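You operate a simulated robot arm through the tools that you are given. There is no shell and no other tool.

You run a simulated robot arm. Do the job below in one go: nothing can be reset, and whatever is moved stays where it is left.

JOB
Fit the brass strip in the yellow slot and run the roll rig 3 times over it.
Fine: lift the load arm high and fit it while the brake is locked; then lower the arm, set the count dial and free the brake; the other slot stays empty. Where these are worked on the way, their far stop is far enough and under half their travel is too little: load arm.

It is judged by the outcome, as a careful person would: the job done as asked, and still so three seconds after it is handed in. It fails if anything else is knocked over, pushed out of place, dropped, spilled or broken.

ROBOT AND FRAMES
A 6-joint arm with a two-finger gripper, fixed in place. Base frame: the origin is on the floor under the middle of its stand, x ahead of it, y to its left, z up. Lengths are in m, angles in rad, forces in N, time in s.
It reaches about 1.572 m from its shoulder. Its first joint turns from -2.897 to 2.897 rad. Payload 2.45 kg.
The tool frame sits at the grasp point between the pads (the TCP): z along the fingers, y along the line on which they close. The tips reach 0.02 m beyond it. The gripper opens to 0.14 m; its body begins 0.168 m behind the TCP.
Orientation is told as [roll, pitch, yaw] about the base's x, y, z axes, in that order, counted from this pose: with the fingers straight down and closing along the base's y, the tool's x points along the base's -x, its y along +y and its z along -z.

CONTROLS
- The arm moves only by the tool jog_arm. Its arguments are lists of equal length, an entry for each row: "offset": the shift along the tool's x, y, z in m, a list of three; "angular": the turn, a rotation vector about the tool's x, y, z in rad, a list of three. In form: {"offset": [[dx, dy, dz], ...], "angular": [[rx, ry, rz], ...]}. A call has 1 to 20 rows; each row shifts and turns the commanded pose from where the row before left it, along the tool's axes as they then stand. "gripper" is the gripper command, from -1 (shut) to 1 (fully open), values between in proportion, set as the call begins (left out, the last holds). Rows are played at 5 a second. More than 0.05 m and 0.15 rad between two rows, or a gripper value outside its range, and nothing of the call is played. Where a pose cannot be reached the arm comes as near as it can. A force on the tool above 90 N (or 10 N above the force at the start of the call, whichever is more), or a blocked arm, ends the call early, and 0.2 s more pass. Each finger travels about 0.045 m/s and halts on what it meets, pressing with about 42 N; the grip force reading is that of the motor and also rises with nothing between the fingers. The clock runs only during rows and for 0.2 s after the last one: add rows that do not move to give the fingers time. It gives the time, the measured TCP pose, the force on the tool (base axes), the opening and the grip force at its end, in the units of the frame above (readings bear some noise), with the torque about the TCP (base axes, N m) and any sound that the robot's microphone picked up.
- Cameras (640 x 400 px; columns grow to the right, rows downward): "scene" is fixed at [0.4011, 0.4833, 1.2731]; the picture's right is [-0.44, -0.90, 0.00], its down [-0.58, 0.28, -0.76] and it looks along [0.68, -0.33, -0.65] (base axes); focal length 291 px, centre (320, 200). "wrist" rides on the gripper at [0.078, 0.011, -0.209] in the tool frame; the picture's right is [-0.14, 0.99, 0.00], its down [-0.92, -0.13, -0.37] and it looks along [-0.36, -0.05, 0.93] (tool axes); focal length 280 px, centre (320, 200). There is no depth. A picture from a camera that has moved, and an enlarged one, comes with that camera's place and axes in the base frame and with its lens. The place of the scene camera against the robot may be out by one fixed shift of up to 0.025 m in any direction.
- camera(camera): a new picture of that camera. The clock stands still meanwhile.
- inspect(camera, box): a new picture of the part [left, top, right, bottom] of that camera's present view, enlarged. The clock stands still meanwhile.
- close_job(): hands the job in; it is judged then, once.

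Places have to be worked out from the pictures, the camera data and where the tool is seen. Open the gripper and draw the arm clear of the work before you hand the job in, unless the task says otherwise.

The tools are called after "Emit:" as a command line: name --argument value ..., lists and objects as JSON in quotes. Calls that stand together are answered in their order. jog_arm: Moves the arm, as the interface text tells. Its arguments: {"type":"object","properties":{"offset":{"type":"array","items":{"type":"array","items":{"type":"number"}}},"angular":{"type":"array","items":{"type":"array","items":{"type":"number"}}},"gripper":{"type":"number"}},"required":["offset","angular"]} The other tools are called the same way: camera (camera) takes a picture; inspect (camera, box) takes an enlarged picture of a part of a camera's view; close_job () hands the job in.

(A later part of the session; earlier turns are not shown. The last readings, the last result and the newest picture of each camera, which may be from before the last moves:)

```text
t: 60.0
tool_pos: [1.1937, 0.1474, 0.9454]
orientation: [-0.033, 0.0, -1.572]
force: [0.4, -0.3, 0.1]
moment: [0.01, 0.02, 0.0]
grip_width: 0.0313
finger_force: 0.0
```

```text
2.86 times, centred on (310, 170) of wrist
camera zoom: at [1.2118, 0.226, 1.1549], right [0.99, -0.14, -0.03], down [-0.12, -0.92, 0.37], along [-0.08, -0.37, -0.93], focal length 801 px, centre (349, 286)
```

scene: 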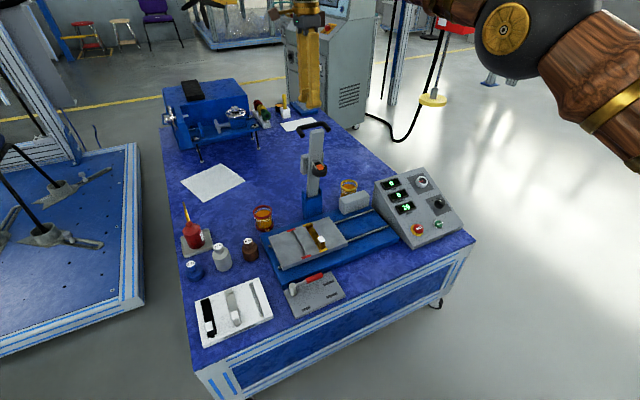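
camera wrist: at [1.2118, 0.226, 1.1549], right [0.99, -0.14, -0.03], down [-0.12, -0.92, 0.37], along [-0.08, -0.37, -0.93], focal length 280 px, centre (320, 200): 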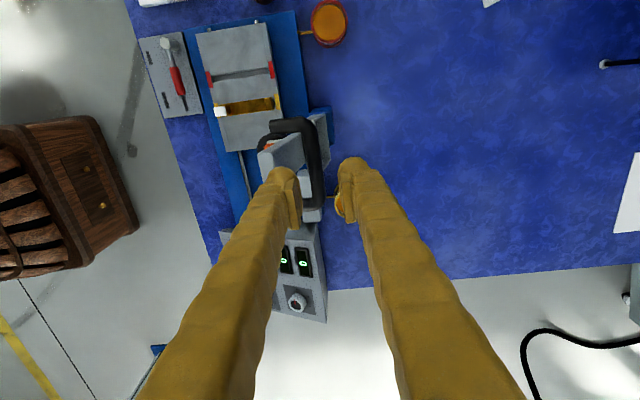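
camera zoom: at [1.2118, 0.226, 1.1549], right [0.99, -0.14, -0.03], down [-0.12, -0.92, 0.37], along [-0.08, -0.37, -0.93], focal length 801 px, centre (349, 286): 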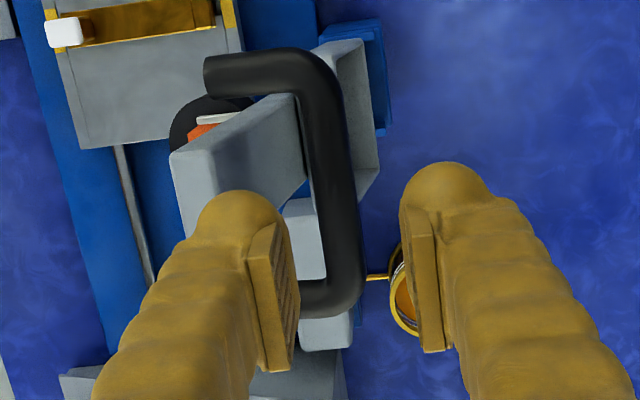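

I'll check the handle and beam end from the scene camera too, to judge the gap before going down.

Emit:
inspect --camera "scene" --box '[285, 85, 345, 145]'

Emit:
inspect --camera "scene" --box '[280, 110, 350, 220]'

```text
6.67 times, centred on (315, 115) of scene
camera zoom: at [0.4011, 0.4833, 1.2731], right [-0.44, -0.9, 0.0], down [-0.58, 0.28, -0.76], along [0.68, -0.33, -0.65], focal length 1938 px, centre (353, 767)
```

zoom: 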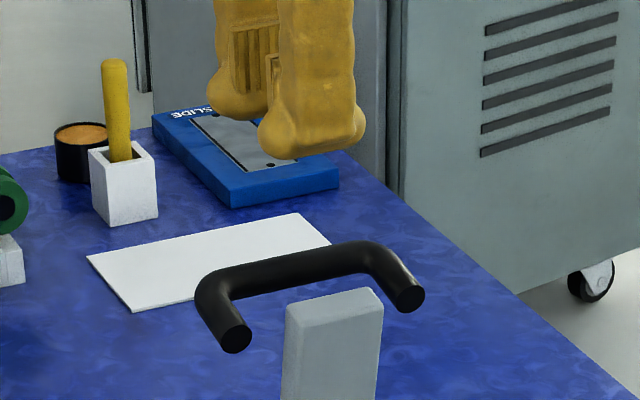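

```text
3.64 times, centred on (315, 165) of scene
camera zoom: at [0.4011, 0.4833, 1.2731], right [-0.44, -0.9, 0.0], down [-0.58, 0.28, -0.76], along [0.68, -0.33, -0.65], focal length 1057 px, centre (338, 327)
```

zoom: 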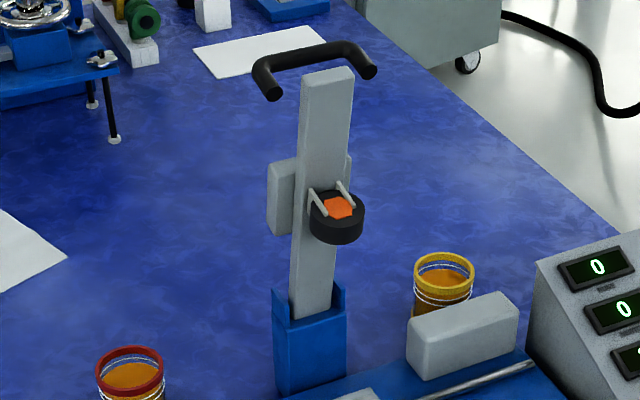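

The gap between bar and beam is about 30 mm, enough for the roughly 25 mm finger as before. I'll shift +2 mm and come down part way, then check.

Emit:
jog_arm --offset '[[0, 0.002, 0.02], [0, 0, 0.02], [0, 0, 0.01], [0, 0, 0]]' --angular '[[0, 0, 0], [0, 0, 0], [0, 0, 0], [0, 0, 0]]'

Emit:
inspect --camera "wrist" --box '[240, 100, 380, 240]'

Emit:
inspect --camera "scene" --box '[285, 85, 345, 145]'

```text
t: 61.0
tool_pos: [1.1967, 0.1478, 0.8951]
orientation: [-0.033, -0.002, -1.57]
force: [0.0, 0.5, 0.2]
moment: [0.04, 0.0, -0.01]
grip_width: 0.0316
finger_force: 0.0
```

```text
2.86 times, centred on (310, 170) of wrist
camera zoom: at [1.2128, 0.2269, 1.1052], right [0.99, -0.14, -0.03], down [-0.12, -0.92, 0.37], along [-0.08, -0.37, -0.93], focal length 801 px, centre (349, 286)
```

zoom: 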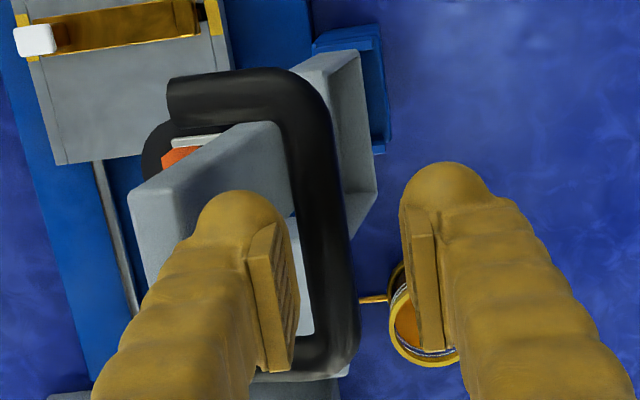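

```text
6.67 times, centred on (315, 115) of scene
camera zoom: at [0.4011, 0.4833, 1.2731], right [-0.44, -0.9, 0.0], down [-0.58, 0.28, -0.76], along [0.68, -0.33, -0.65], focal length 1938 px, centre (353, 767)
```

zoom: 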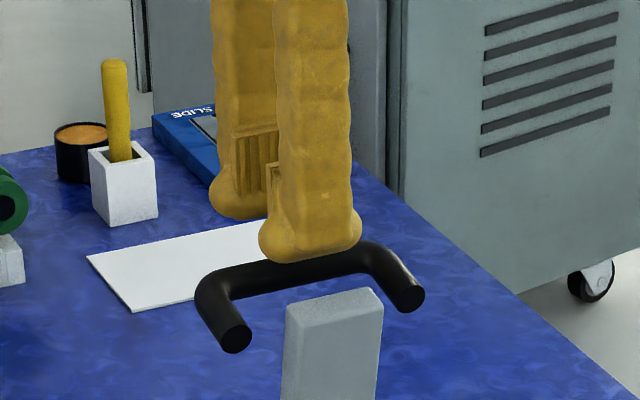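

The bar is at x≈1.185 and the near pad would pass about 1 mm from it, so I'll shift −2 mm and go down to bar level in small steps.

Emit:
jog_arm --offset '[[0, -0.002, 0.008], [0, 0, 0.008], [0, 0, 0]]' --angular '[[0, 0, 0], [0, 0, 0], [0, 0, 0]]'

Emit:
jog_arm --offset '[[0, 0, 0.006], [0, 0, 0.006], [0, 0, 0]]' --angular '[[0, 0, 0], [0, 0, 0], [0, 0, 0]]'

Emit:
inspect --camera "wrist" --box '[240, 100, 380, 240]'

Emit:
inspect --camera "scene" --box '[285, 85, 345, 145]'

```text
t: 61.8
tool_pos: [1.1927, 0.1468, 0.8796]
orientation: [-0.033, 0.002, -1.571]
force: [0.1, 1.3, 0.4]
moment: [0.0, 0.02, -0.02]
grip_width: 0.0316
finger_force: 0.1
```

```text
t: 62.6
tool_pos: [1.1917, 0.149, 0.8677]
orientation: [-0.034, 0.0, -1.571]
force: [0.3, -0.4, -0.9]
moment: [0.0, -0.04, 0.0]
grip_width: 0.0317
finger_force: 0.0
```

```text
2.86 times, centred on (310, 170) of wrist
camera zoom: at [1.2093, 0.2272, 1.0772], right [0.99, -0.14, -0.03], down [-0.12, -0.92, 0.37], along [-0.08, -0.37, -0.93], focal length 801 px, centre (349, 286)
```

zoom: 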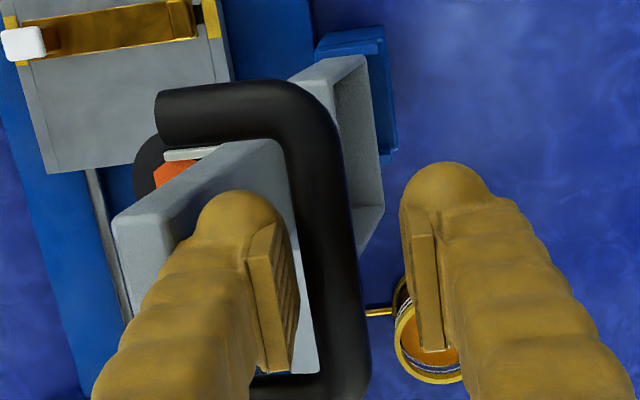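

```text
6.67 times, centred on (315, 115) of scene
camera zoom: at [0.4011, 0.4833, 1.2731], right [-0.44, -0.9, 0.0], down [-0.58, 0.28, -0.76], along [0.68, -0.33, -0.65], focal length 1938 px, centre (353, 767)
```

zoom: 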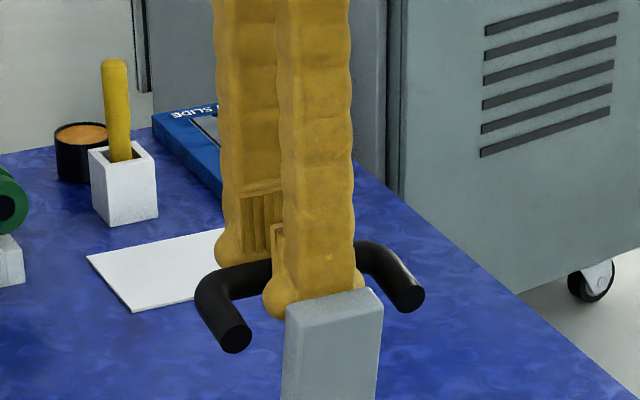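

The near finger is between bar and beam with no contact. I'll go down another 5 mm and close while shifting −6 mm, so the bar is pinched evenly.

Emit:
jog_arm --offset '[[0, 0, 0.004], [0, 0, 0]]' --angular '[[0, 0, 0], [0, 0, 0]]'

Emit:
jog_arm --offset '[[0, -0.003, 0], [0, -0.003, 0], [0, 0, 0], [0, 0, 0], [0, 0, 0]]' --angular '[[0, 0, 0], [0, 0, 0], [0, 0, 0], [0, 0, 0], [0, 0, 0]]' --gripper -1

Emit:
inspect --camera "wrist" --box '[240, 100, 380, 240]'

```text
t: 63.2
tool_pos: [1.1913, 0.1478, 0.8644]
orientation: [-0.032, -0.001, -1.572]
force: [-0.3, -0.4, -0.5]
moment: [0.01, 0.01, -0.02]
grip_width: 0.0316
finger_force: 0.1
```

```text
t: 64.4
tool_pos: [1.187, 0.1479, 0.8629]
orientation: [-0.033, -0.001, -1.57]
force: [-20.9, 1.5, -6.5]
moment: [0.03, 0.1, -1.09]
grip_width: 0.0118
finger_force: 38.8
```

```text
2.86 times, centred on (310, 170) of wrist
camera zoom: at [1.2036, 0.2266, 1.073], right [0.99, -0.14, -0.03], down [-0.12, -0.92, 0.37], along [-0.08, -0.37, -0.93], focal length 801 px, centre (349, 286)
```

zoom: 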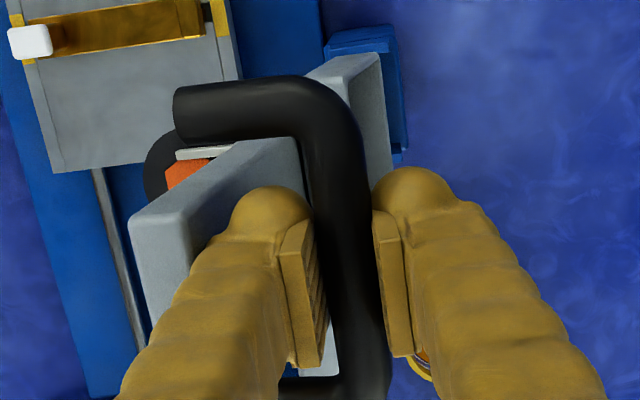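

The bar is gripped again at 0.0118 m. I'll start lowering along the same arc in reverse, beginning with four small steps.

Emit:
jog_arm --offset '[[0, -0.0082, 0.0003], [0, -0.0082, 0.0007], [0, -0.0081, 0.0011], [0, -0.0081, 0.0015]]' --angular '[[0.018, 0, 0], [0.018, 0, 0], [0.018, 0, 0], [0.018, 0, 0]]'

Emit:
inspect --camera "scene" --box '[270, 90, 370, 220]'

```text
t: 65.4
tool_pos: [1.1531, 0.1474, 0.8624]
orientation: [-0.103, 0.0, -1.569]
force: [4.3, 2.3, -20.3]
moment: [0.34, -0.13, -1.04]
grip_width: 0.0123
finger_force: 39.1
```

```text
3.08 times, centred on (320, 155) of scene
camera zoom: at [0.4011, 0.4833, 1.2731], right [-0.44, -0.9, 0.0], down [-0.58, 0.28, -0.76], along [0.68, -0.33, -0.65], focal length 894 px, centre (320, 338)
```

zoom: 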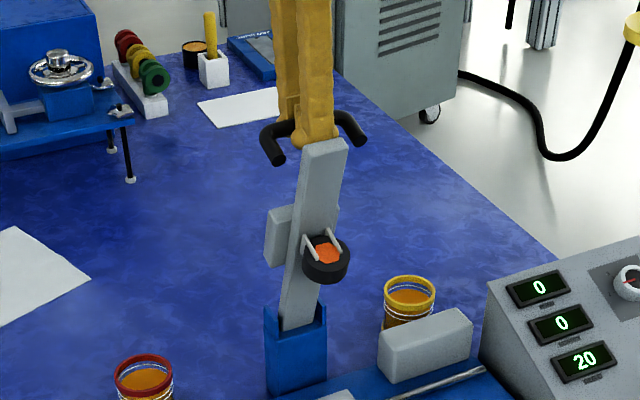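

The arm follows smoothly, with a slight pull inward, so I'll add about 1 mm inward and continue.

Emit:
jog_arm --offset '[[0, -0.008, 0.0026], [0, -0.0079, 0.0029], [0, -0.0077, 0.0027], [0, -0.0076, 0.0031], [0, -0.0075, 0.0034]]' --angular '[[0.018, 0, 0], [0.018, 0, 0], [0.018, 0, 0], [0.018, 0, 0], [0.018, 0, 0]]'

```text
t: 66.6
tool_pos: [1.1126, 0.1481, 0.8547]
orientation: [-0.196, 0.001, -1.571]
force: [6.6, -6.9, -20.7]
moment: [0.01, -0.17, -0.98]
grip_width: 0.012
finger_force: 39.2
```

At about 65° and tracking well. I'll continue down.

Emit:
jog_arm --offset '[[0, -0.0069, 0.0047], [0, -0.0071, 0.0041], [0, -0.0069, 0.0045], [0, -0.0067, 0.0048], [0, -0.0064, 0.0051]]' --angular '[[0.018, 0, 0], [0.018, 0, 0], [0.018, 0, 0], [0.018, 0, 0], [0.018, 0, 0]]'

Emit:
inspect --camera "scene" --box '[270, 90, 370, 220]'

```text
t: 67.8
tool_pos: [1.0746, 0.1484, 0.8396]
orientation: [-0.285, 0.001, -1.571]
force: [-0.2, -17.1, -4.2]
moment: [-0.09, -0.07, -0.75]
grip_width: 0.0116
finger_force: 39.1
```

```text
3.08 times, centred on (320, 155) of scene
camera zoom: at [0.4011, 0.4833, 1.2731], right [-0.44, -0.9, 0.0], down [-0.58, 0.28, -0.76], along [0.68, -0.33, -0.65], focal length 894 px, centre (320, 338)
```

zoom: 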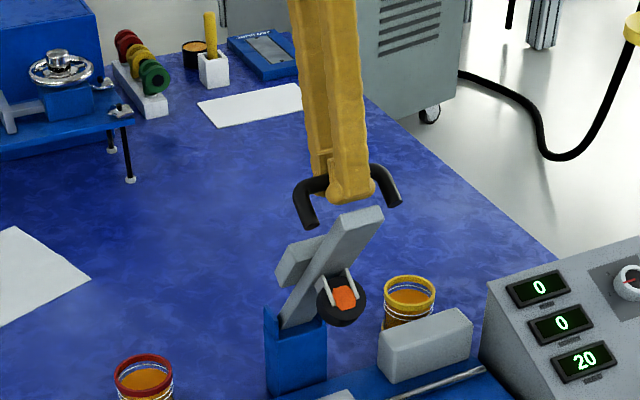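

Beam at about 57° with low forces. I'll continue down holding the tilt.

Emit:
jog_arm --offset '[[0, -0.0062, 0.0053], [0, -0.0061, 0.0055], [0, -0.0059, 0.0057], [0, -0.0057, 0.0059], [0, -0.0056, 0.006]]' --angular '[[0, 0, 0], [0, 0, 0], [0, 0, 0], [0, 0, 0], [0, 0, 0]]'

```text
t: 69.0
tool_pos: [1.0377, 0.149, 0.8197]
orientation: [-0.283, 0.001, -1.571]
force: [5.1, -4.9, -12.8]
moment: [-0.01, -0.1, -0.73]
grip_width: 0.0116
finger_force: 38.7
```

Tracking well at about 48°. I'll continue down, easing the tilt back.

Emit:
jog_arm --offset '[[0, -0.0053, 0.0064], [0, -0.0052, 0.0063], [0, -0.0051, 0.0064], [0, -0.0049, 0.0066], [0, -0.0048, 0.0067], [0, -0.0046, 0.0068]]' --angular '[[-0.008, 0, 0], [-0.008, 0, 0], [-0.008, 0, 0], [-0.008, 0, 0], [-0.008, 0, 0], [-0.008, 0, 0]]'

Emit:
inspect --camera "scene" --box '[270, 110, 390, 250]'

```text
t: 70.4
tool_pos: [0.9991, 0.1491, 0.7896]
orientation: [-0.237, -0.001, -1.572]
force: [4.2, 20.2, -8.4]
moment: [0.16, -0.02, -0.51]
grip_width: 0.0116
finger_force: 38.1
```

```text
2.86 times, centred on (330, 180) of scene
camera zoom: at [0.4011, 0.4833, 1.2731], right [-0.44, -0.9, 0.0], down [-0.58, 0.28, -0.76], along [0.68, -0.33, -0.65], focal length 830 px, centre (291, 257)
```

zoom: 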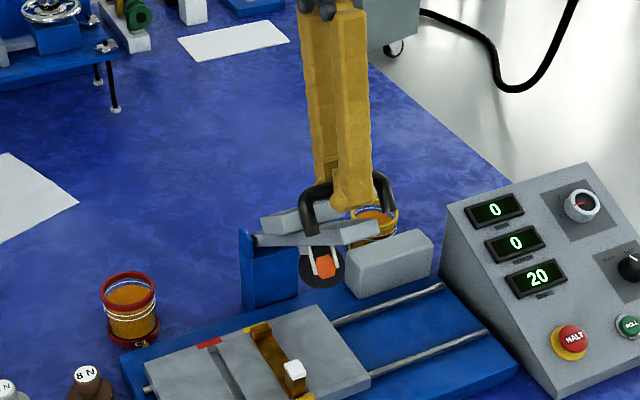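

Beam at about 38°. I'll continue down.

Emit:
jog_arm --offset '[[0, -0.0045, 0.0069], [0, -0.0043, 0.007], [0, -0.0042, 0.007], [0, -0.0041, 0.0071], [0, -0.0039, 0.0072], [0, -0.0038, 0.0073]]' --angular '[[-0.01, 0, 0], [-0.01, 0, 0], [-0.01, 0, 0], [-0.01, 0, 0], [-0.01, 0, 0], [-0.01, 0, 0]]'

```text
t: 71.8
tool_pos: [0.9658, 0.1477, 0.7541]
orientation: [-0.177, -0.003, -1.571]
force: [2.1, 7.7, -5.0]
moment: [0.18, -0.02, -0.32]
grip_width: 0.0116
finger_force: 38.9
```

Beam at about 28°, with forces still small. I'll continue down.

Emit:
jog_arm --offset '[[0, -0.0036, 0.0073], [0, -0.0035, 0.0074], [0, -0.0033, 0.0075], [0, -0.0032, 0.0075], [0, -0.003, 0.0076], [0, -0.0029, 0.0077]]' --angular '[[-0.01, 0, 0], [-0.01, 0, 0], [-0.01, 0, 0], [-0.01, 0, 0], [-0.01, 0, 0], [-0.01, 0, 0]]'

Emit:
inspect --camera "scene" --box '[270, 130, 400, 270]'

```text
t: 73.2
tool_pos: [0.9413, 0.1478, 0.7126]
orientation: [-0.117, 0.0, -1.571]
force: [5.2, -25.5, -6.8]
moment: [-0.01, -0.02, -0.18]
grip_width: 0.0115
finger_force: 38.6
```

```text
2.86 times, centred on (335, 200) of scene
camera zoom: at [0.4011, 0.4833, 1.2731], right [-0.44, -0.9, 0.0], down [-0.58, 0.28, -0.76], along [0.68, -0.33, -0.65], focal length 830 px, centre (277, 200)
```

zoom: 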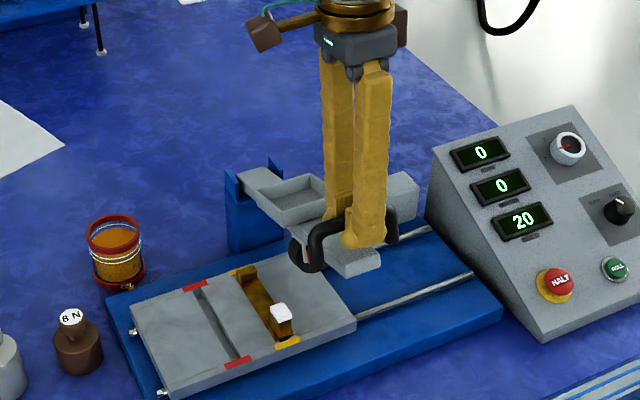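

Beam at about 17° and near the bottom. I'll continue with six more small steps.

Emit:
jog_arm --offset '[[0, -0.0028, 0.0077], [0, -0.0026, 0.0078], [0, -0.0025, 0.0078], [0, -0.0024, 0.0079], [0, -0.0022, 0.0079], [0, -0.0021, 0.0079]]' --angular '[[-0.012, 0, 0], [-0.012, 0, 0], [-0.012, 0, 0], [-0.012, 0, 0], [-0.012, 0, 0], [-0.012, 0, 0]]'

```text
t: 74.6
tool_pos: [0.9214, 0.1491, 0.6671]
orientation: [-0.045, 0.0, -1.57]
force: [17.1, -17.9, -8.8]
moment: [-0.07, -0.02, -0.05]
grip_width: 0.0114
finger_force: 39.1
```

About 30 mm of travel is left. I'll take three more steps, then slow down for the roller to touch.

Emit:
jog_arm --offset '[[0, -0.0012, 0.0078], [0, -0.0016, 0.0079], [0, -0.0014, 0.005], [0, 0, 0]]' --angular '[[-0.012, 0, 0], [-0.012, 0, 0], [-0.012, 0, 0], [0, 0, 0]]'

Emit:
inspect --camera "scene" --box '[290, 170, 400, 270]'

```text
t: 75.6
tool_pos: [0.9158, 0.1494, 0.6468]
orientation: [-0.006, 0.0, -1.57]
force: [16.2, 7.7, -7.4]
moment: [0.0, -0.04, 0.0]
grip_width: 0.0116
finger_force: 38.5
```

```text
4.00 times, centred on (345, 220) of scene
camera zoom: at [0.4011, 0.4833, 1.2731], right [-0.44, -0.9, 0.0], down [-0.58, 0.28, -0.76], along [0.68, -0.33, -0.65], focal length 1162 px, centre (220, 120)
```

zoom: 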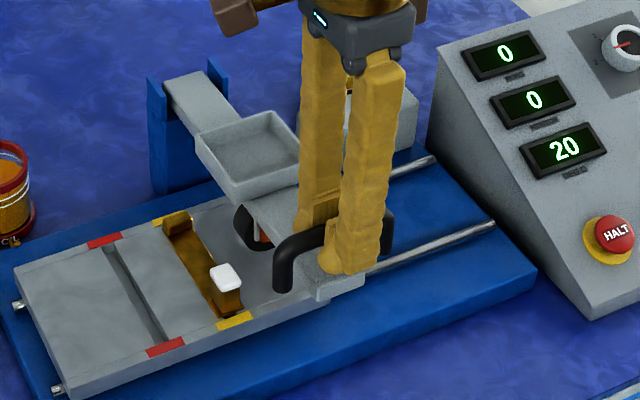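

Nearly down. I'll take 2–3 mm steps until the roller rests.

Emit:
jog_arm --offset '[[0, 0.0003, 0.003], [0, 0, 0.003], [0, 0, 0]]' --angular '[[0, 0, 0], [0, 0, 0], [0, 0, 0]]'

Emit:
jog_arm --offset '[[0, 0.0003, 0.0015], [0, 0, 0.0015], [0, 0, 0]]' --angular '[[0, 0, 0], [0, 0, 0], [0, 0, 0]]'

```text
t: 76.4
tool_pos: [0.9164, 0.1483, 0.6399]
orientation: [-0.012, -0.001, -1.57]
force: [-13.6, 23.1, -1.7]
moment: [0.17, 0.01, -0.09]
grip_width: 0.0113
finger_force: 39.0
```

```text
t: 77.2
tool_pos: [0.9147, 0.148, 0.6374]
orientation: [-0.01, -0.001, -1.572]
force: [-39.0, 30.4, 1.8]
moment: [0.09, 0.09, -0.2]
grip_width: 0.0115
finger_force: 38.6
```

It's within about 1 mm of the starting height. I'll ease x back and go down another 1.5 mm.

Emit:
jog_arm --offset '[[0.001, -0.0012, 0.001], [0, 0, 0.001], [0, 0, 0]]' --angular '[[0, 0, 0], [0, 0, 0], [0, 0, 0]]'

Emit:
inspect --camera "scene" --box '[300, 180, 390, 260]'

```text
t: 78.0
tool_pos: [0.916, 0.1488, 0.6346]
orientation: [-0.009, -0.001, -1.571]
force: [-32.9, 9.2, 1.4]
moment: [-0.03, 0.06, -0.08]
grip_width: 0.0116
finger_force: 38.7
```

```text
5.00 times, centred on (345, 220) of scene
camera zoom: at [0.4011, 0.4833, 1.2731], right [-0.44, -0.9, 0.0], down [-0.58, 0.28, -0.76], along [0.68, -0.33, -0.65], focal length 1453 px, centre (195, 100)
```

zoom: 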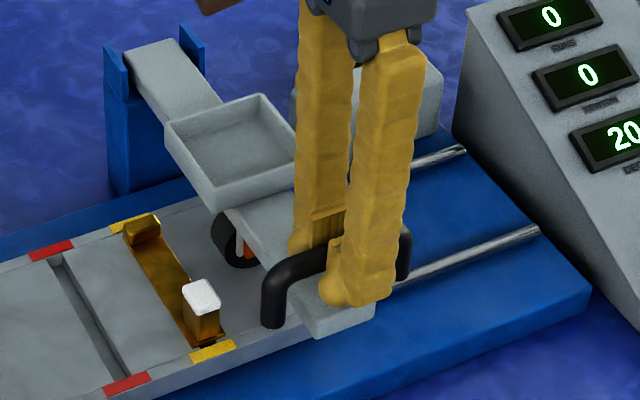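

It looks the same as the starting position. I'll press gently another 1–2 mm to feel whether it's fully at rest.

Emit:
jog_arm --offset '[[0, -0.0012, 0.001], [0, 0, 0.001], [0, 0, 0]]' --angular '[[0, 0, 0], [0, 0, 0], [0, 0, 0]]'

Emit:
jog_arm --offset '[[0, 0, 0.001], [0, 0, 0.001], [0, 0, 0]]' --angular '[[0, 0, 0], [0, 0, 0], [0, 0, 0]]'

```text
t: 78.8
tool_pos: [0.9148, 0.1504, 0.6361]
orientation: [-0.008, -0.001, -1.57]
force: [-21.3, -10.5, 28.9]
moment: [-0.06, 0.08, 0.05]
grip_width: 0.0115
finger_force: 38.6
```

```text
t: 79.6
tool_pos: [0.9142, 0.1496, 0.6325]
orientation: [-0.008, 0.001, -1.57]
force: [-10.9, -1.3, 31.1]
moment: [-0.02, 0.01, 0.01]
grip_width: 0.0112
finger_force: 38.2
```

There's about 30 N of upward reaction, so the arm is at its lower rest. I'll ease off, open the fingers and rise clear.

Emit:
jog_arm --offset '[[0, -0.0005, -0.0012], [0, 0, 0]]' --angular '[[0, 0, 0], [0, 0, 0]]'

Emit:
jog_arm --offset '[[0, 0, 0], [0, 0, 0], [0, 0, 0]]' --angular '[[0, 0, 0], [0, 0, 0], [0, 0, 0]]' --gripper -0.4

Emit:
jog_arm --offset '[[0, 0, -0.01], [0, 0, -0.02], [0, 0, -0.03], [0, 0, -0.04], [0, 0, -0.04], [0, 0, -0.04], [0, 0, 0]]' --angular '[[0, 0, 0], [0, 0, 0], [0, 0, 0], [0, 0, 0], [0, 0, 0], [0, 0, 0], [0, 0, 0]]'

Emit:
camera --camera "wrist"

Emit:
inspect --camera "scene" --box '[260, 160, 480, 300]'

```text
t: 80.2
tool_pos: [0.915, 0.1495, 0.633]
orientation: [-0.005, 0.001, -1.57]
force: [18.3, 9.2, -3.4]
moment: [0.06, 0.0, 0.04]
grip_width: 0.0109
finger_force: 37.7
```

```text
t: 81.0
tool_pos: [0.9133, 0.1491, 0.6318]
orientation: [-0.01, 0.0, -1.571]
force: [-0.6, -0.7, -0.6]
moment: [-0.02, -0.01, 0.05]
grip_width: 0.0421
finger_force: 0.1
```

```text
t: 82.6
tool_pos: [0.9163, 0.151, 0.8103]
orientation: [-0.008, -0.001, -1.571]
force: [-0.5, 0.1, -0.5]
moment: [0.04, -0.01, -0.01]
grip_width: 0.042
finger_force: 0.1
```

```text
taken
camera wrist: at [0.9285, 0.2306, 1.0198], right [0.99, -0.14, -0.01], down [-0.12, -0.92, 0.37], along [-0.06, -0.37, -0.93], focal length 280 px, centre (320, 200)
```

wrist: 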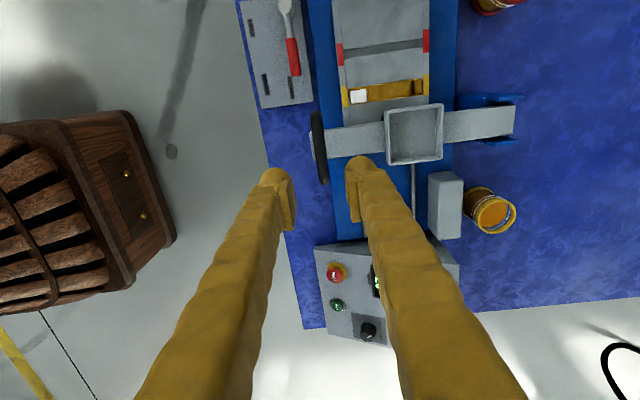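

```text
2.86 times, centred on (370, 230) of scene
camera zoom: at [0.4011, 0.4833, 1.2731], right [-0.44, -0.9, 0.0], down [-0.58, 0.28, -0.76], along [0.68, -0.33, -0.65], focal length 830 px, centre (177, 114)
```

zoom: 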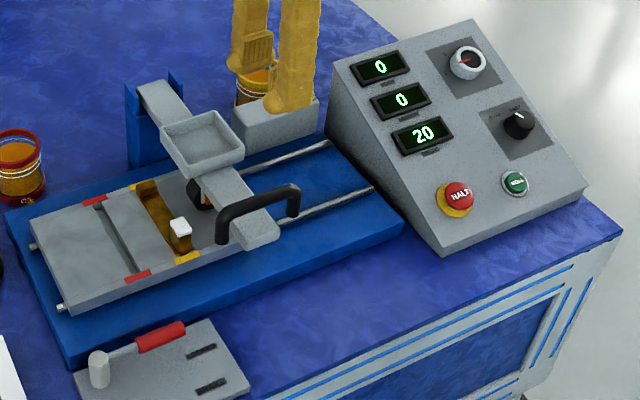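

The load arm is back at rest with the strip in place. Next is the count dial, with its top near (1.063, −0.281, 0.58) on a panel sloped about 18°. I'll go back to yaw 0, move over it and tilt the tool to face the panel.

Emit:
jog_arm --offset '[[0, 0, 0], [0, 0, 0], [0, 0, 0], [0, 0, 0], [0, 0, 0], [0, 0, 0], [0, 0, 0], [0, 0, 0], [0, 0, 0], [0, 0, 0], [0, 0, 0], [0, 0, 0]]' --angular '[[0, 0, -0.1428], [0, 0, -0.1428], [0, 0, -0.1428], [0, 0, -0.1428], [0, 0, -0.1428], [0, 0, -0.1428], [0, 0, -0.1428], [0, 0, -0.1428], [0, 0, -0.1428], [0, 0, -0.1428], [0, 0, -0.1428], [0, 0, 0]]' --gripper 0

Emit:
jog_arm --offset '[[-0.011, -0.0432, 0.005], [-0.011, -0.0432, 0.005], [-0.011, -0.0432, 0.005], [-0.011, -0.0432, 0.005], [-0.011, -0.0432, 0.005], [-0.011, -0.0432, 0.005], [-0.011, -0.0432, 0.005], [-0.011, -0.0432, 0.005], [-0.011, -0.0432, 0.005], [-0.011, -0.0432, 0.005], [0, 0, 0], [0, 0, 0], [0, 0, 0], [0, 0, 0]]' --angular '[[0, 0, 0], [0, 0, 0], [0, 0, 0], [0, 0, 0], [0, 0, 0], [0, 0, 0], [0, 0, 0], [0, 0, 0], [0, 0, 0], [0, 0, 0], [0, -0.1077, 0], [0, -0.1077, 0], [0, -0.1077, 0], [0, 0, 0]]'

Emit:
camera --camera "wrist"

Emit:
inspect --camera "scene" --box '[340, 110, 480, 250]'

```text
t: 85.2
tool_pos: [0.9165, 0.1478, 0.8119]
orientation: [-0.001, 0.009, 0.001]
force: [0.2, 0.0, -0.4]
moment: [0.01, 0.02, -0.01]
grip_width: 0.07
finger_force: 0.0
```

```text
t: 88.2
tool_pos: [1.0245, -0.2837, 0.761]
orientation: [0.001, -0.315, 0.0]
force: [0.2, -1.0, -0.8]
moment: [0.02, 0.01, 0.01]
grip_width: 0.0702
finger_force: 0.0
```

```text
taken
camera wrist: at [0.8855, -0.2723, 0.9364], right [0.13, 0.99, 0.04], down [0.76, -0.13, 0.64], along [0.64, -0.05, -0.77], focal length 280 px, centre (320, 200)
```

wrist: 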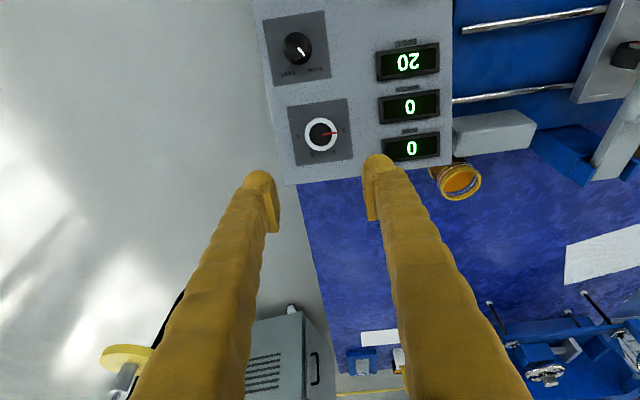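

```text
2.86 times, centred on (410, 180) of scene
camera zoom: at [0.4011, 0.4833, 1.2731], right [-0.44, -0.9, 0.0], down [-0.58, 0.28, -0.76], along [0.68, -0.33, -0.65], focal length 830 px, centre (63, 257)
```

zoom: 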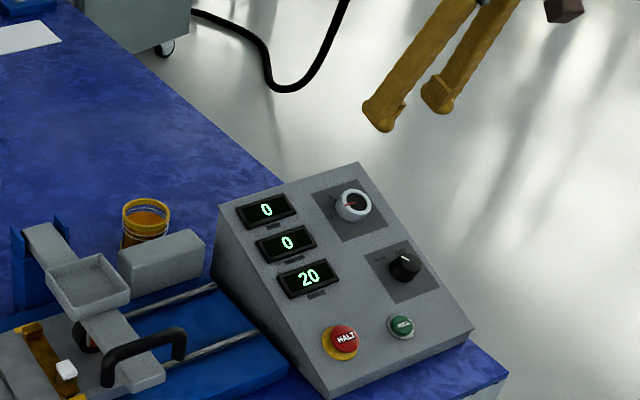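

I'll zoom in on the dial from this angle to fix its centre and the pointer.

Emit:
inspect --camera "wrist" --box '[280, 90, 360, 170]'

Emit:
inspect --camera "wrist" --box '[240, 0, 460, 190]'

```text
5.00 times, centred on (320, 130) of wrist
camera zoom: at [0.8855, -0.2723, 0.9364], right [0.13, 0.99, 0.04], down [0.76, -0.13, 0.64], along [0.64, -0.05, -0.77], focal length 1402 px, centre (320, 550)
```

zoom: 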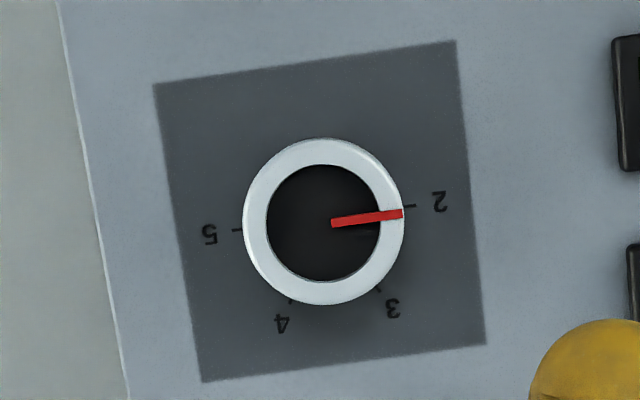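

```text
2.11 times, centred on (350, 95) of wrist
camera zoom: at [0.8855, -0.2723, 0.9364], right [0.13, 0.99, 0.04], down [0.76, -0.13, 0.64], along [0.64, -0.05, -0.77], focal length 590 px, centre (257, 421)
```

zoom: 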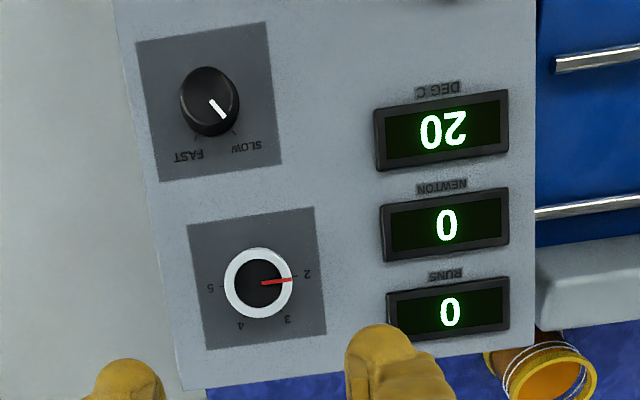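

The dial is now nearly face-on: ticks 60° apart, pointer on 2, knob about 45 mm wide, and the panel slope looks like about 22.5°. I'll match that tilt and come to about 6 cm above the knob.

Emit:
jog_arm --offset '[[0, 0, 0], [0.0119, 0.0016, 0.0373], [0.0119, 0.0016, 0.0373], [0.0119, 0.0016, 0.0373], [0, 0, 0]]' --angular '[[0, -0.078, 0], [0, 0, 0], [0, 0, 0], [0, 0, 0], [0, 0, 0]]'

Emit:
camera --camera "wrist"

Emit:
inspect --camera "wrist" --box '[250, 90, 390, 210]'

Emit:
inspect --camera "scene" --box '[370, 120, 480, 230]'

```text
t: 89.4
tool_pos: [1.0331, -0.2798, 0.643]
orientation: [0.0, -0.393, -0.001]
force: [0.8, 0.6, -0.2]
moment: [0.0, -0.01, 0.03]
grip_width: 0.07
finger_force: 0.1
```

```text
taken
camera wrist: at [0.8806, -0.2688, 0.8066], right [0.13, 0.99, 0.05], down [0.71, -0.13, 0.69], along [0.69, -0.05, -0.72], focal length 280 px, centre (320, 200)
```

wrist: 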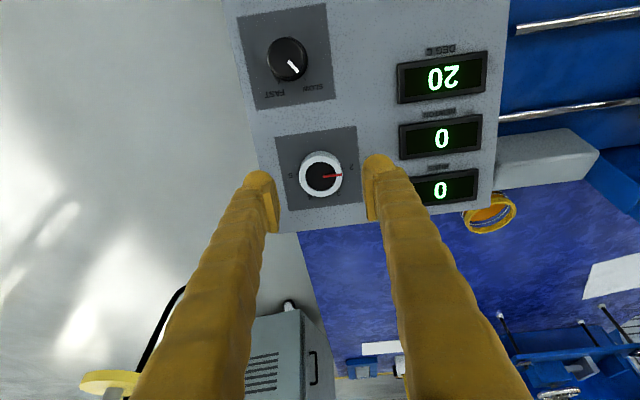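

```text
3.33 times, centred on (320, 150) of wrist
camera zoom: at [0.8806, -0.2688, 0.8066], right [0.13, 0.99, 0.05], down [0.71, -0.13, 0.69], along [0.69, -0.05, -0.72], focal length 935 px, centre (320, 367)
```

zoom: 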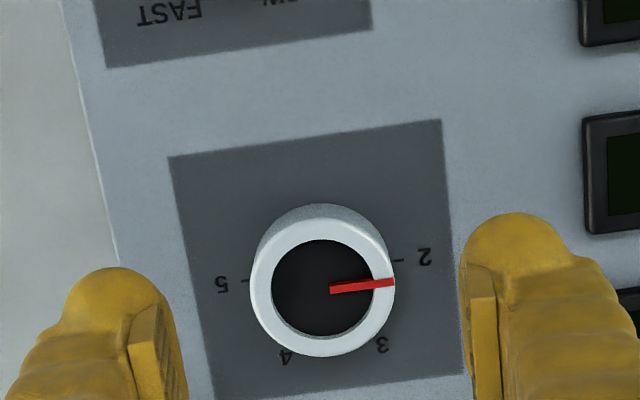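

```text
3.64 times, centred on (425, 175) of scene
camera zoom: at [0.4011, 0.4833, 1.2731], right [-0.44, -0.9, 0.0], down [-0.58, 0.28, -0.76], along [0.68, -0.33, -0.65], focal length 1057 px, centre (-62, 291)
```

zoom: 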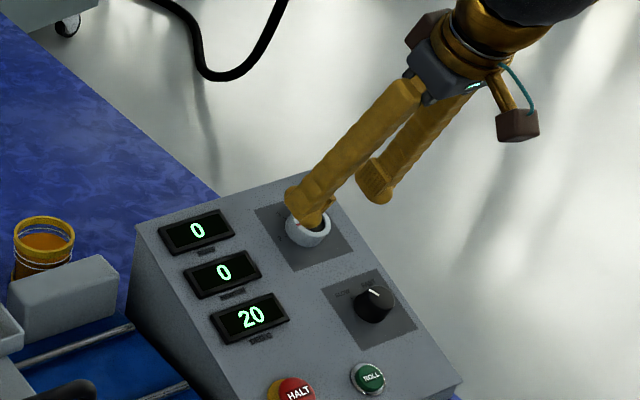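

The knob top is at (1.0577, −0.2793, 0.588), 60 mm straight ahead along the tool axis. I'll go in with the fingers at 70 mm opening, stopping with the tips about 5 mm off the panel.

Emit:
jog_arm --offset '[[-0.0016, 0.0005, 0.025], [0, 0, 0.015], [0, 0, 0.01], [0, 0, 0.006], [0, 0, 0]]' --angular '[[0, 0, 0], [0, 0, 0], [0, 0, 0], [0, 0, 0], [0, 0, 0]]'

Emit:
camera --camera "wrist"

Emit:
inspect --camera "wrist" --box '[250, 130, 390, 250]'

Emit:
inspect --camera "scene" --box '[390, 140, 460, 220]'

```text
t: 90.6
tool_pos: [1.0571, -0.2768, 0.5924]
orientation: [0.001, -0.394, -0.001]
force: [-0.6, 0.6, 0.4]
moment: [-0.03, 0.02, -0.01]
grip_width: 0.0698
finger_force: 0.1
```

```text
taken
camera wrist: at [0.9046, -0.2661, 0.7565], right [0.13, 0.99, 0.05], down [0.71, -0.13, 0.69], along [0.69, -0.05, -0.72], focal length 280 px, centre (320, 200)
```

wrist: 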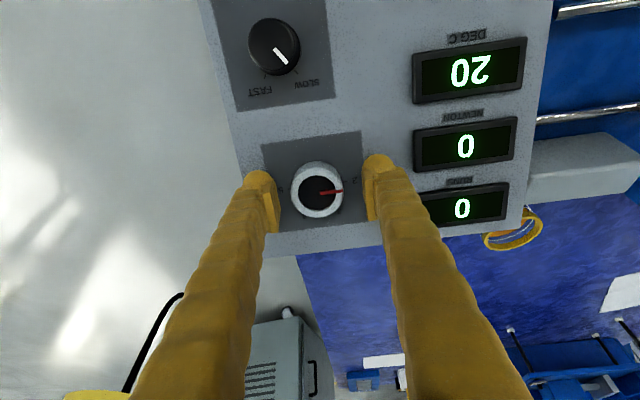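

```text
3.33 times, centred on (320, 190) of wrist
camera zoom: at [0.9046, -0.2661, 0.7565], right [0.13, 0.99, 0.05], down [0.71, -0.13, 0.69], along [0.69, -0.05, -0.72], focal length 935 px, centre (320, 233)
```

zoom: 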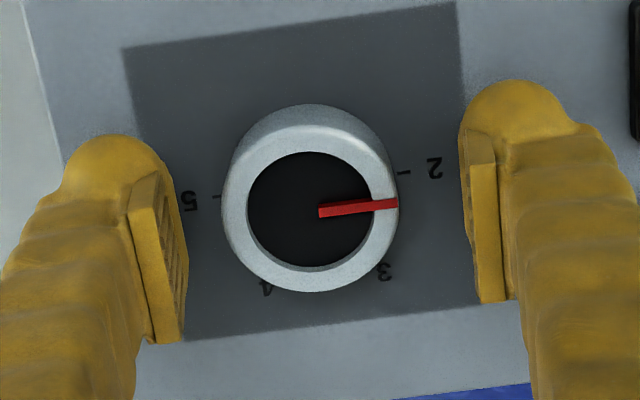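

```text
5.00 times, centred on (425, 180) of scene
camera zoom: at [0.4011, 0.4833, 1.2731], right [-0.44, -0.9, 0.0], down [-0.58, 0.28, -0.76], along [0.68, -0.33, -0.65], focal length 1453 px, centre (-205, 300)
```

zoom: 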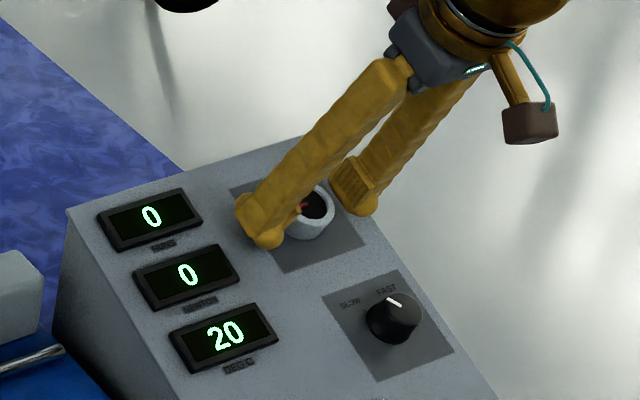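

The knob is centred except for about 2.3 mm toward −y. I'll correct that, go 2 mm deeper, and close on it.

Emit:
jog_arm --offset '[[0.0005, -0.0023, 0.001], [0, 0, 0.001], [0, 0, 0]]' --angular '[[0, 0, 0], [0, 0, 0], [0, 0, 0]]'

Emit:
jog_arm --offset '[[0, 0, 0], [0, 0, 0], [0, 0, 0], [0, 0, 0], [0, 0, 0]]' --angular '[[0, 0, 0], [0, 0, 0], [0, 0, 0], [0, 0, 0], [0, 0, 0]]' --gripper -0.6

Emit:
inspect --camera "wrist" --box '[250, 130, 390, 250]'

```text
t: 91.4
tool_pos: [1.0582, -0.2805, 0.5922]
orientation: [0.0, -0.393, 0.0]
force: [-0.3, -0.4, 0.9]
moment: [0.03, 0.02, 0.03]
grip_width: 0.0698
finger_force: 0.1
```

```text
t: 92.6
tool_pos: [1.0575, -0.2793, 0.5918]
orientation: [-0.002, -0.391, 0.001]
force: [-0.7, 1.4, 0.0]
moment: [0.03, 0.05, 0.03]
grip_width: 0.0427
finger_force: 44.5
```

```text
3.33 times, centred on (320, 190) of wrist
camera zoom: at [0.9052, -0.2686, 0.7548], right [0.13, 0.99, 0.05], down [0.71, -0.13, 0.69], along [0.69, -0.05, -0.72], focal length 935 px, centre (320, 233)
```

zoom: 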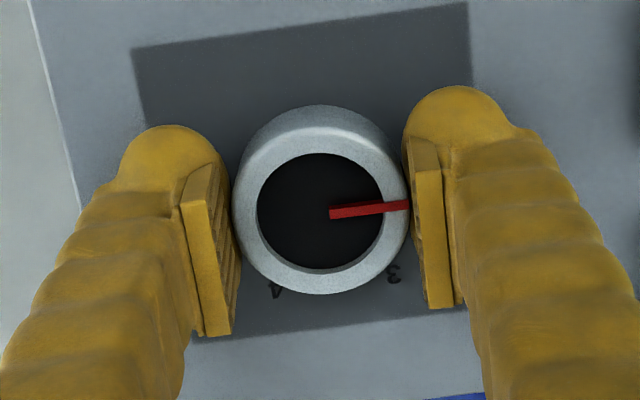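

The knob is gripped evenly at 42.7 mm. I'll turn it clockwise about the tool axis, the first half now.

Emit:
jog_arm --offset '[[0, 0, 0], [0, 0, 0], [0, 0, 0], [0, 0, 0], [0, 0, 0], [0, 0, 0]]' --angular '[[0, 0, 0.1047], [0, 0, 0.1047], [0, 0, 0.1047], [0, 0, 0.1047], [0, 0, 0.1047], [0, 0, 0]]'

Emit:
inspect --camera "wrist" --box '[250, 130, 390, 250]'

Emit:
inspect --camera "scene" --box '[390, 140, 460, 220]'

```text
t: 94.0
tool_pos: [1.0585, -0.2803, 0.5907]
orientation: [0.204, -0.336, -0.561]
force: [4.9, -0.6, -12.2]
moment: [-0.03, -0.02, 0.01]
grip_width: 0.0425
finger_force: 45.1
```

```text
3.33 times, centred on (320, 190) of wrist
camera zoom: at [0.9201, -0.2307, 0.761], right [0.57, 0.79, 0.24], down [0.54, -0.57, 0.62], along [0.62, -0.23, -0.75], focal length 935 px, centre (320, 233)
```

zoom: 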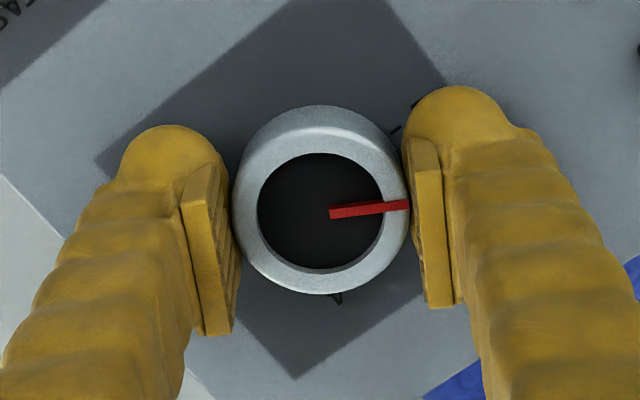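

```text
5.00 times, centred on (425, 180) of scene
camera zoom: at [0.4011, 0.4833, 1.2731], right [-0.44, -0.9, 0.0], down [-0.58, 0.28, -0.76], along [0.68, -0.33, -0.65], focal length 1453 px, centre (-205, 300)
```

zoom: 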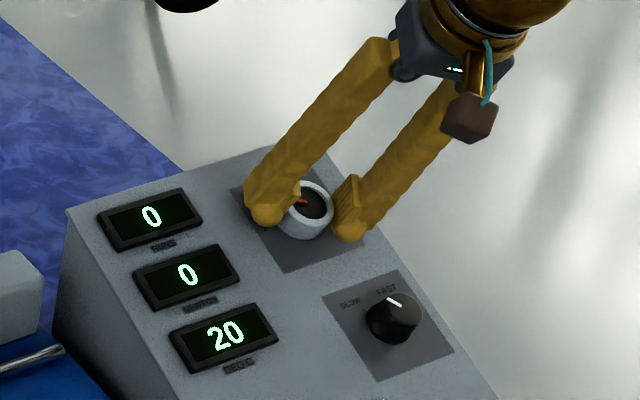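

The knob turns with the gripper without slipping. I'll do the second half.

Emit:
jog_arm --offset '[[0, 0, -0.0003], [0, 0, 0], [0, 0, 0], [0, 0, 0], [0, 0, 0], [0, 0, 0]]' --angular '[[0, 0, 0.1047], [0, 0, 0.1047], [0, 0, 0.1047], [0, 0, 0.1047], [0, 0, 0.1047], [0, 0, 0]]'

Emit:
inspect --camera "wrist" --box '[250, 130, 390, 250]'

Emit:
inspect --camera "scene" --box '[390, 140, 460, 220]'

```text
t: 95.4
tool_pos: [1.0568, -0.2793, 0.5919]
orientation: [0.343, -0.191, -1.084]
force: [22.2, 6.4, -25.5]
moment: [0.01, 0.01, 0.0]
grip_width: 0.0427
finger_force: 44.5
```

```text
3.33 times, centred on (320, 190) of wrist
camera zoom: at [0.9502, -0.2059, 0.7739], right [0.86, 0.38, 0.35], down [0.18, -0.86, 0.47], along [0.48, -0.34, -0.81], focal length 935 px, centre (320, 233)
```

zoom: 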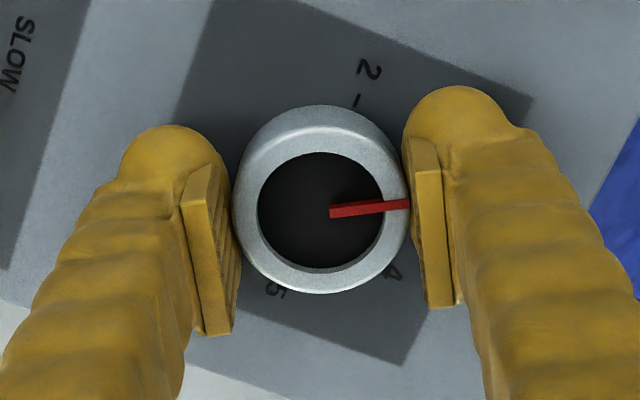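

```text
5.00 times, centred on (425, 180) of scene
camera zoom: at [0.4011, 0.4833, 1.2731], right [-0.44, -0.9, 0.0], down [-0.58, 0.28, -0.76], along [0.68, -0.33, -0.65], focal length 1453 px, centre (-205, 300)
```

zoom: 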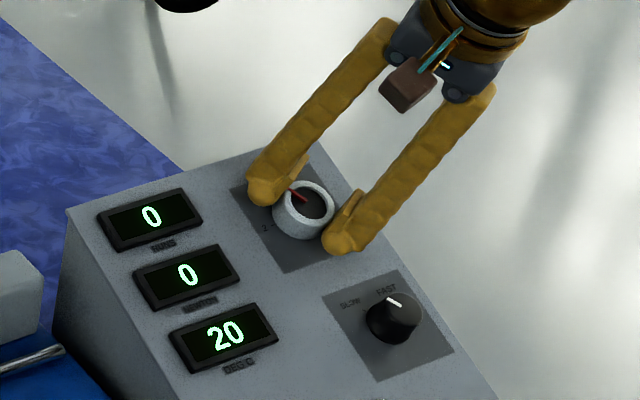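

Turned through 60°. I'll open the fingers and back straight off to check the pointer.

Emit:
jog_arm --offset '[[0, 0, 0], [0, 0, 0], [0, 0, 0], [0, 0, 0]]' --angular '[[0, 0, 0], [0, 0, 0], [0, 0, 0], [0, 0, 0]]' --gripper 0

Emit:
jog_arm --offset '[[0, 0, -0.01], [0, 0, -0.03], [0, 0, -0.04], [0, 0, -0.04], [0, 0, 0]]' --angular '[[0, 0, 0], [0, 0, 0], [0, 0, 0], [0, 0, 0], [0, 0, 0]]'

Emit:
inspect --camera "wrist" --box '[260, 90, 380, 190]'

Emit:
inspect --camera "scene" --box '[395, 160, 455, 215]'

```text
t: 96.4
tool_pos: [1.058, -0.2795, 0.5931]
orientation: [0.345, -0.191, -1.081]
force: [0.2, -0.4, 1.0]
moment: [-0.02, 0.0, 0.01]
grip_width: 0.0701
finger_force: 0.0
```

```text
t: 97.6
tool_pos: [1.0132, -0.2798, 0.7044]
orientation: [0.343, -0.192, -1.079]
force: [0.4, -0.5, -0.8]
moment: [-0.03, 0.01, -0.04]
grip_width: 0.0699
finger_force: 0.0
```

```text
4.00 times, centred on (320, 140) of wrist
camera zoom: at [0.9046, -0.2063, 0.8862], right [0.86, 0.38, 0.35], down [0.18, -0.86, 0.47], along [0.48, -0.34, -0.81], focal length 1122 px, centre (320, 440)
```

zoom: 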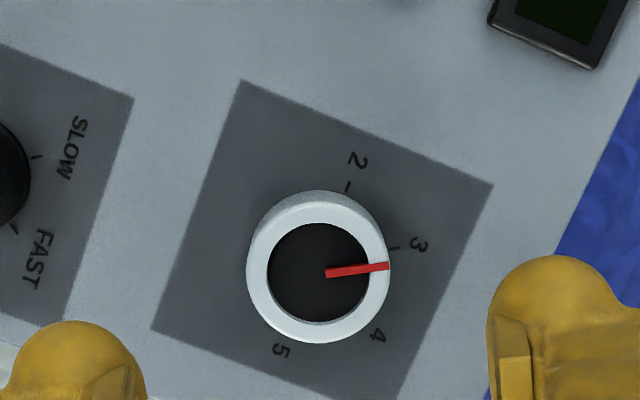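

```text
7.27 times, centred on (425, 188) of scene
camera zoom: at [0.4011, 0.4833, 1.2731], right [-0.44, -0.9, 0.0], down [-0.58, 0.28, -0.76], along [0.68, -0.33, -0.65], focal length 2114 px, centre (-444, 291)
```

zoom: 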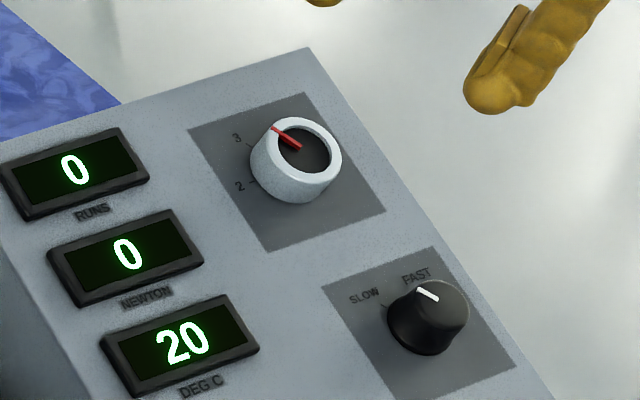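

The dial now points to 3. Next is the brake: I'll back off, level the tool at yaw 0, and move over the brake plate to look at the lever closely.

Emit:
jog_arm --offset '[[0, 0, -0.05], [0, 0, 0], [0, 0, 0], [0, 0, 0], [0, 0, 0], [0, 0, 0], [0, 0, 0], [0, 0, 0], [0, 0, 0], [0, 0, 0], [0, 0, 0], [0, 0, 0]]' --angular '[[0, 0, 0], [0, 0, -0.1496], [0, 0, -0.1496], [0, 0, -0.1496], [0, 0, -0.1496], [0, 0, -0.1496], [0, 0, -0.1496], [0, 0, -0.1496], [0, 0.131, 0], [0, 0.131, 0], [0, 0.131, 0], [0, 0, 0]]' --gripper -1

Emit:
jog_arm --offset '[[0.0112, 0.0483, -0.0025], [0.0112, 0.0483, -0.0025], [0.0112, 0.0483, -0.0025], [0.0112, 0.0483, -0.0025], [0.0112, 0.0483, -0.0025], [0.0112, 0.0483, -0.0025], [0.0112, 0.0483, -0.0025], [0.0112, 0.0483, -0.0025], [0.0112, 0.0483, -0.0025], [0.0112, 0.0483, -0.0025], [0.0112, 0.0483, -0.0025], [0.0112, 0.0483, -0.0025], [0, 0, 0]]' --angular '[[0, 0, 0], [0, 0, 0], [0, 0, 0], [0, 0, 0], [0, 0, 0], [0, 0, 0], [0, 0, 0], [0, 0, 0], [0, 0, 0], [0, 0, 0], [0, 0, 0], [0, 0, 0], [0, 0, 0]]'

Emit:
camera --camera "wrist"

Emit:
inspect --camera "scene" --box '[270, 240, 370, 330]'

```text
t: 100.2
tool_pos: [0.9936, -0.279, 0.7494]
orientation: [-0.003, 0.003, -0.001]
force: [-0.6, -0.2, -0.3]
moment: [0.01, 0.01, -0.01]
grip_width: 0.0
finger_force: 28.9
```

```text
t: 103.0
tool_pos: [0.8582, 0.3014, 0.7783]
orientation: [0.0, 0.0, 0.002]
force: [-0.1, 0.4, -0.5]
moment: [-0.01, 0.03, 0.02]
grip_width: 0.0001
finger_force: 29.1
```

```text
taken
camera wrist: at [0.7808, 0.3123, 0.9885], right [0.14, 0.99, 0.0], down [0.92, -0.13, 0.37], along [0.36, -0.05, -0.93], focal length 280 px, centre (320, 200)
```

wrist: 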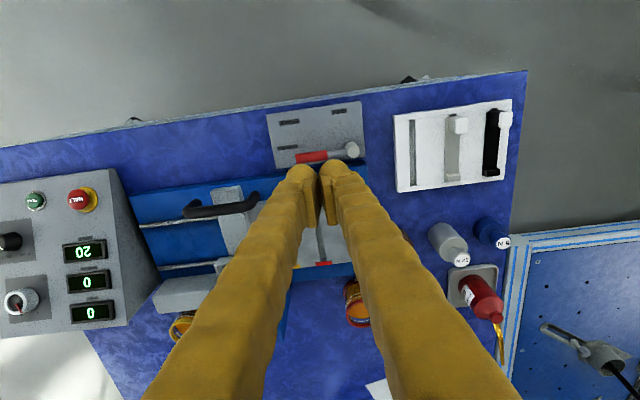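

```text
4.44 times, centred on (320, 285) of scene
camera zoom: at [0.4011, 0.4833, 1.2731], right [-0.44, -0.9, 0.0], down [-0.58, 0.28, -0.76], along [0.68, -0.33, -0.65], focal length 1292 px, centre (320, -178)
```

zoom: 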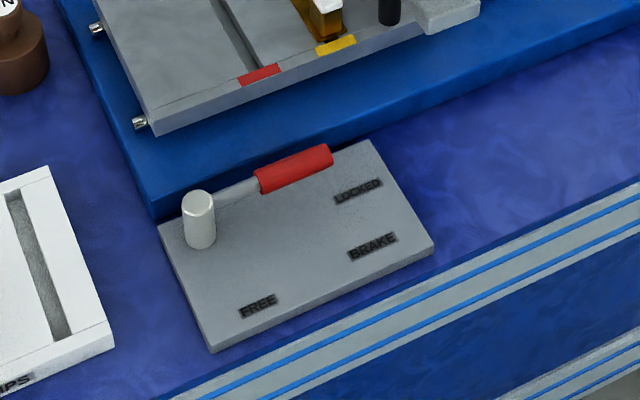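

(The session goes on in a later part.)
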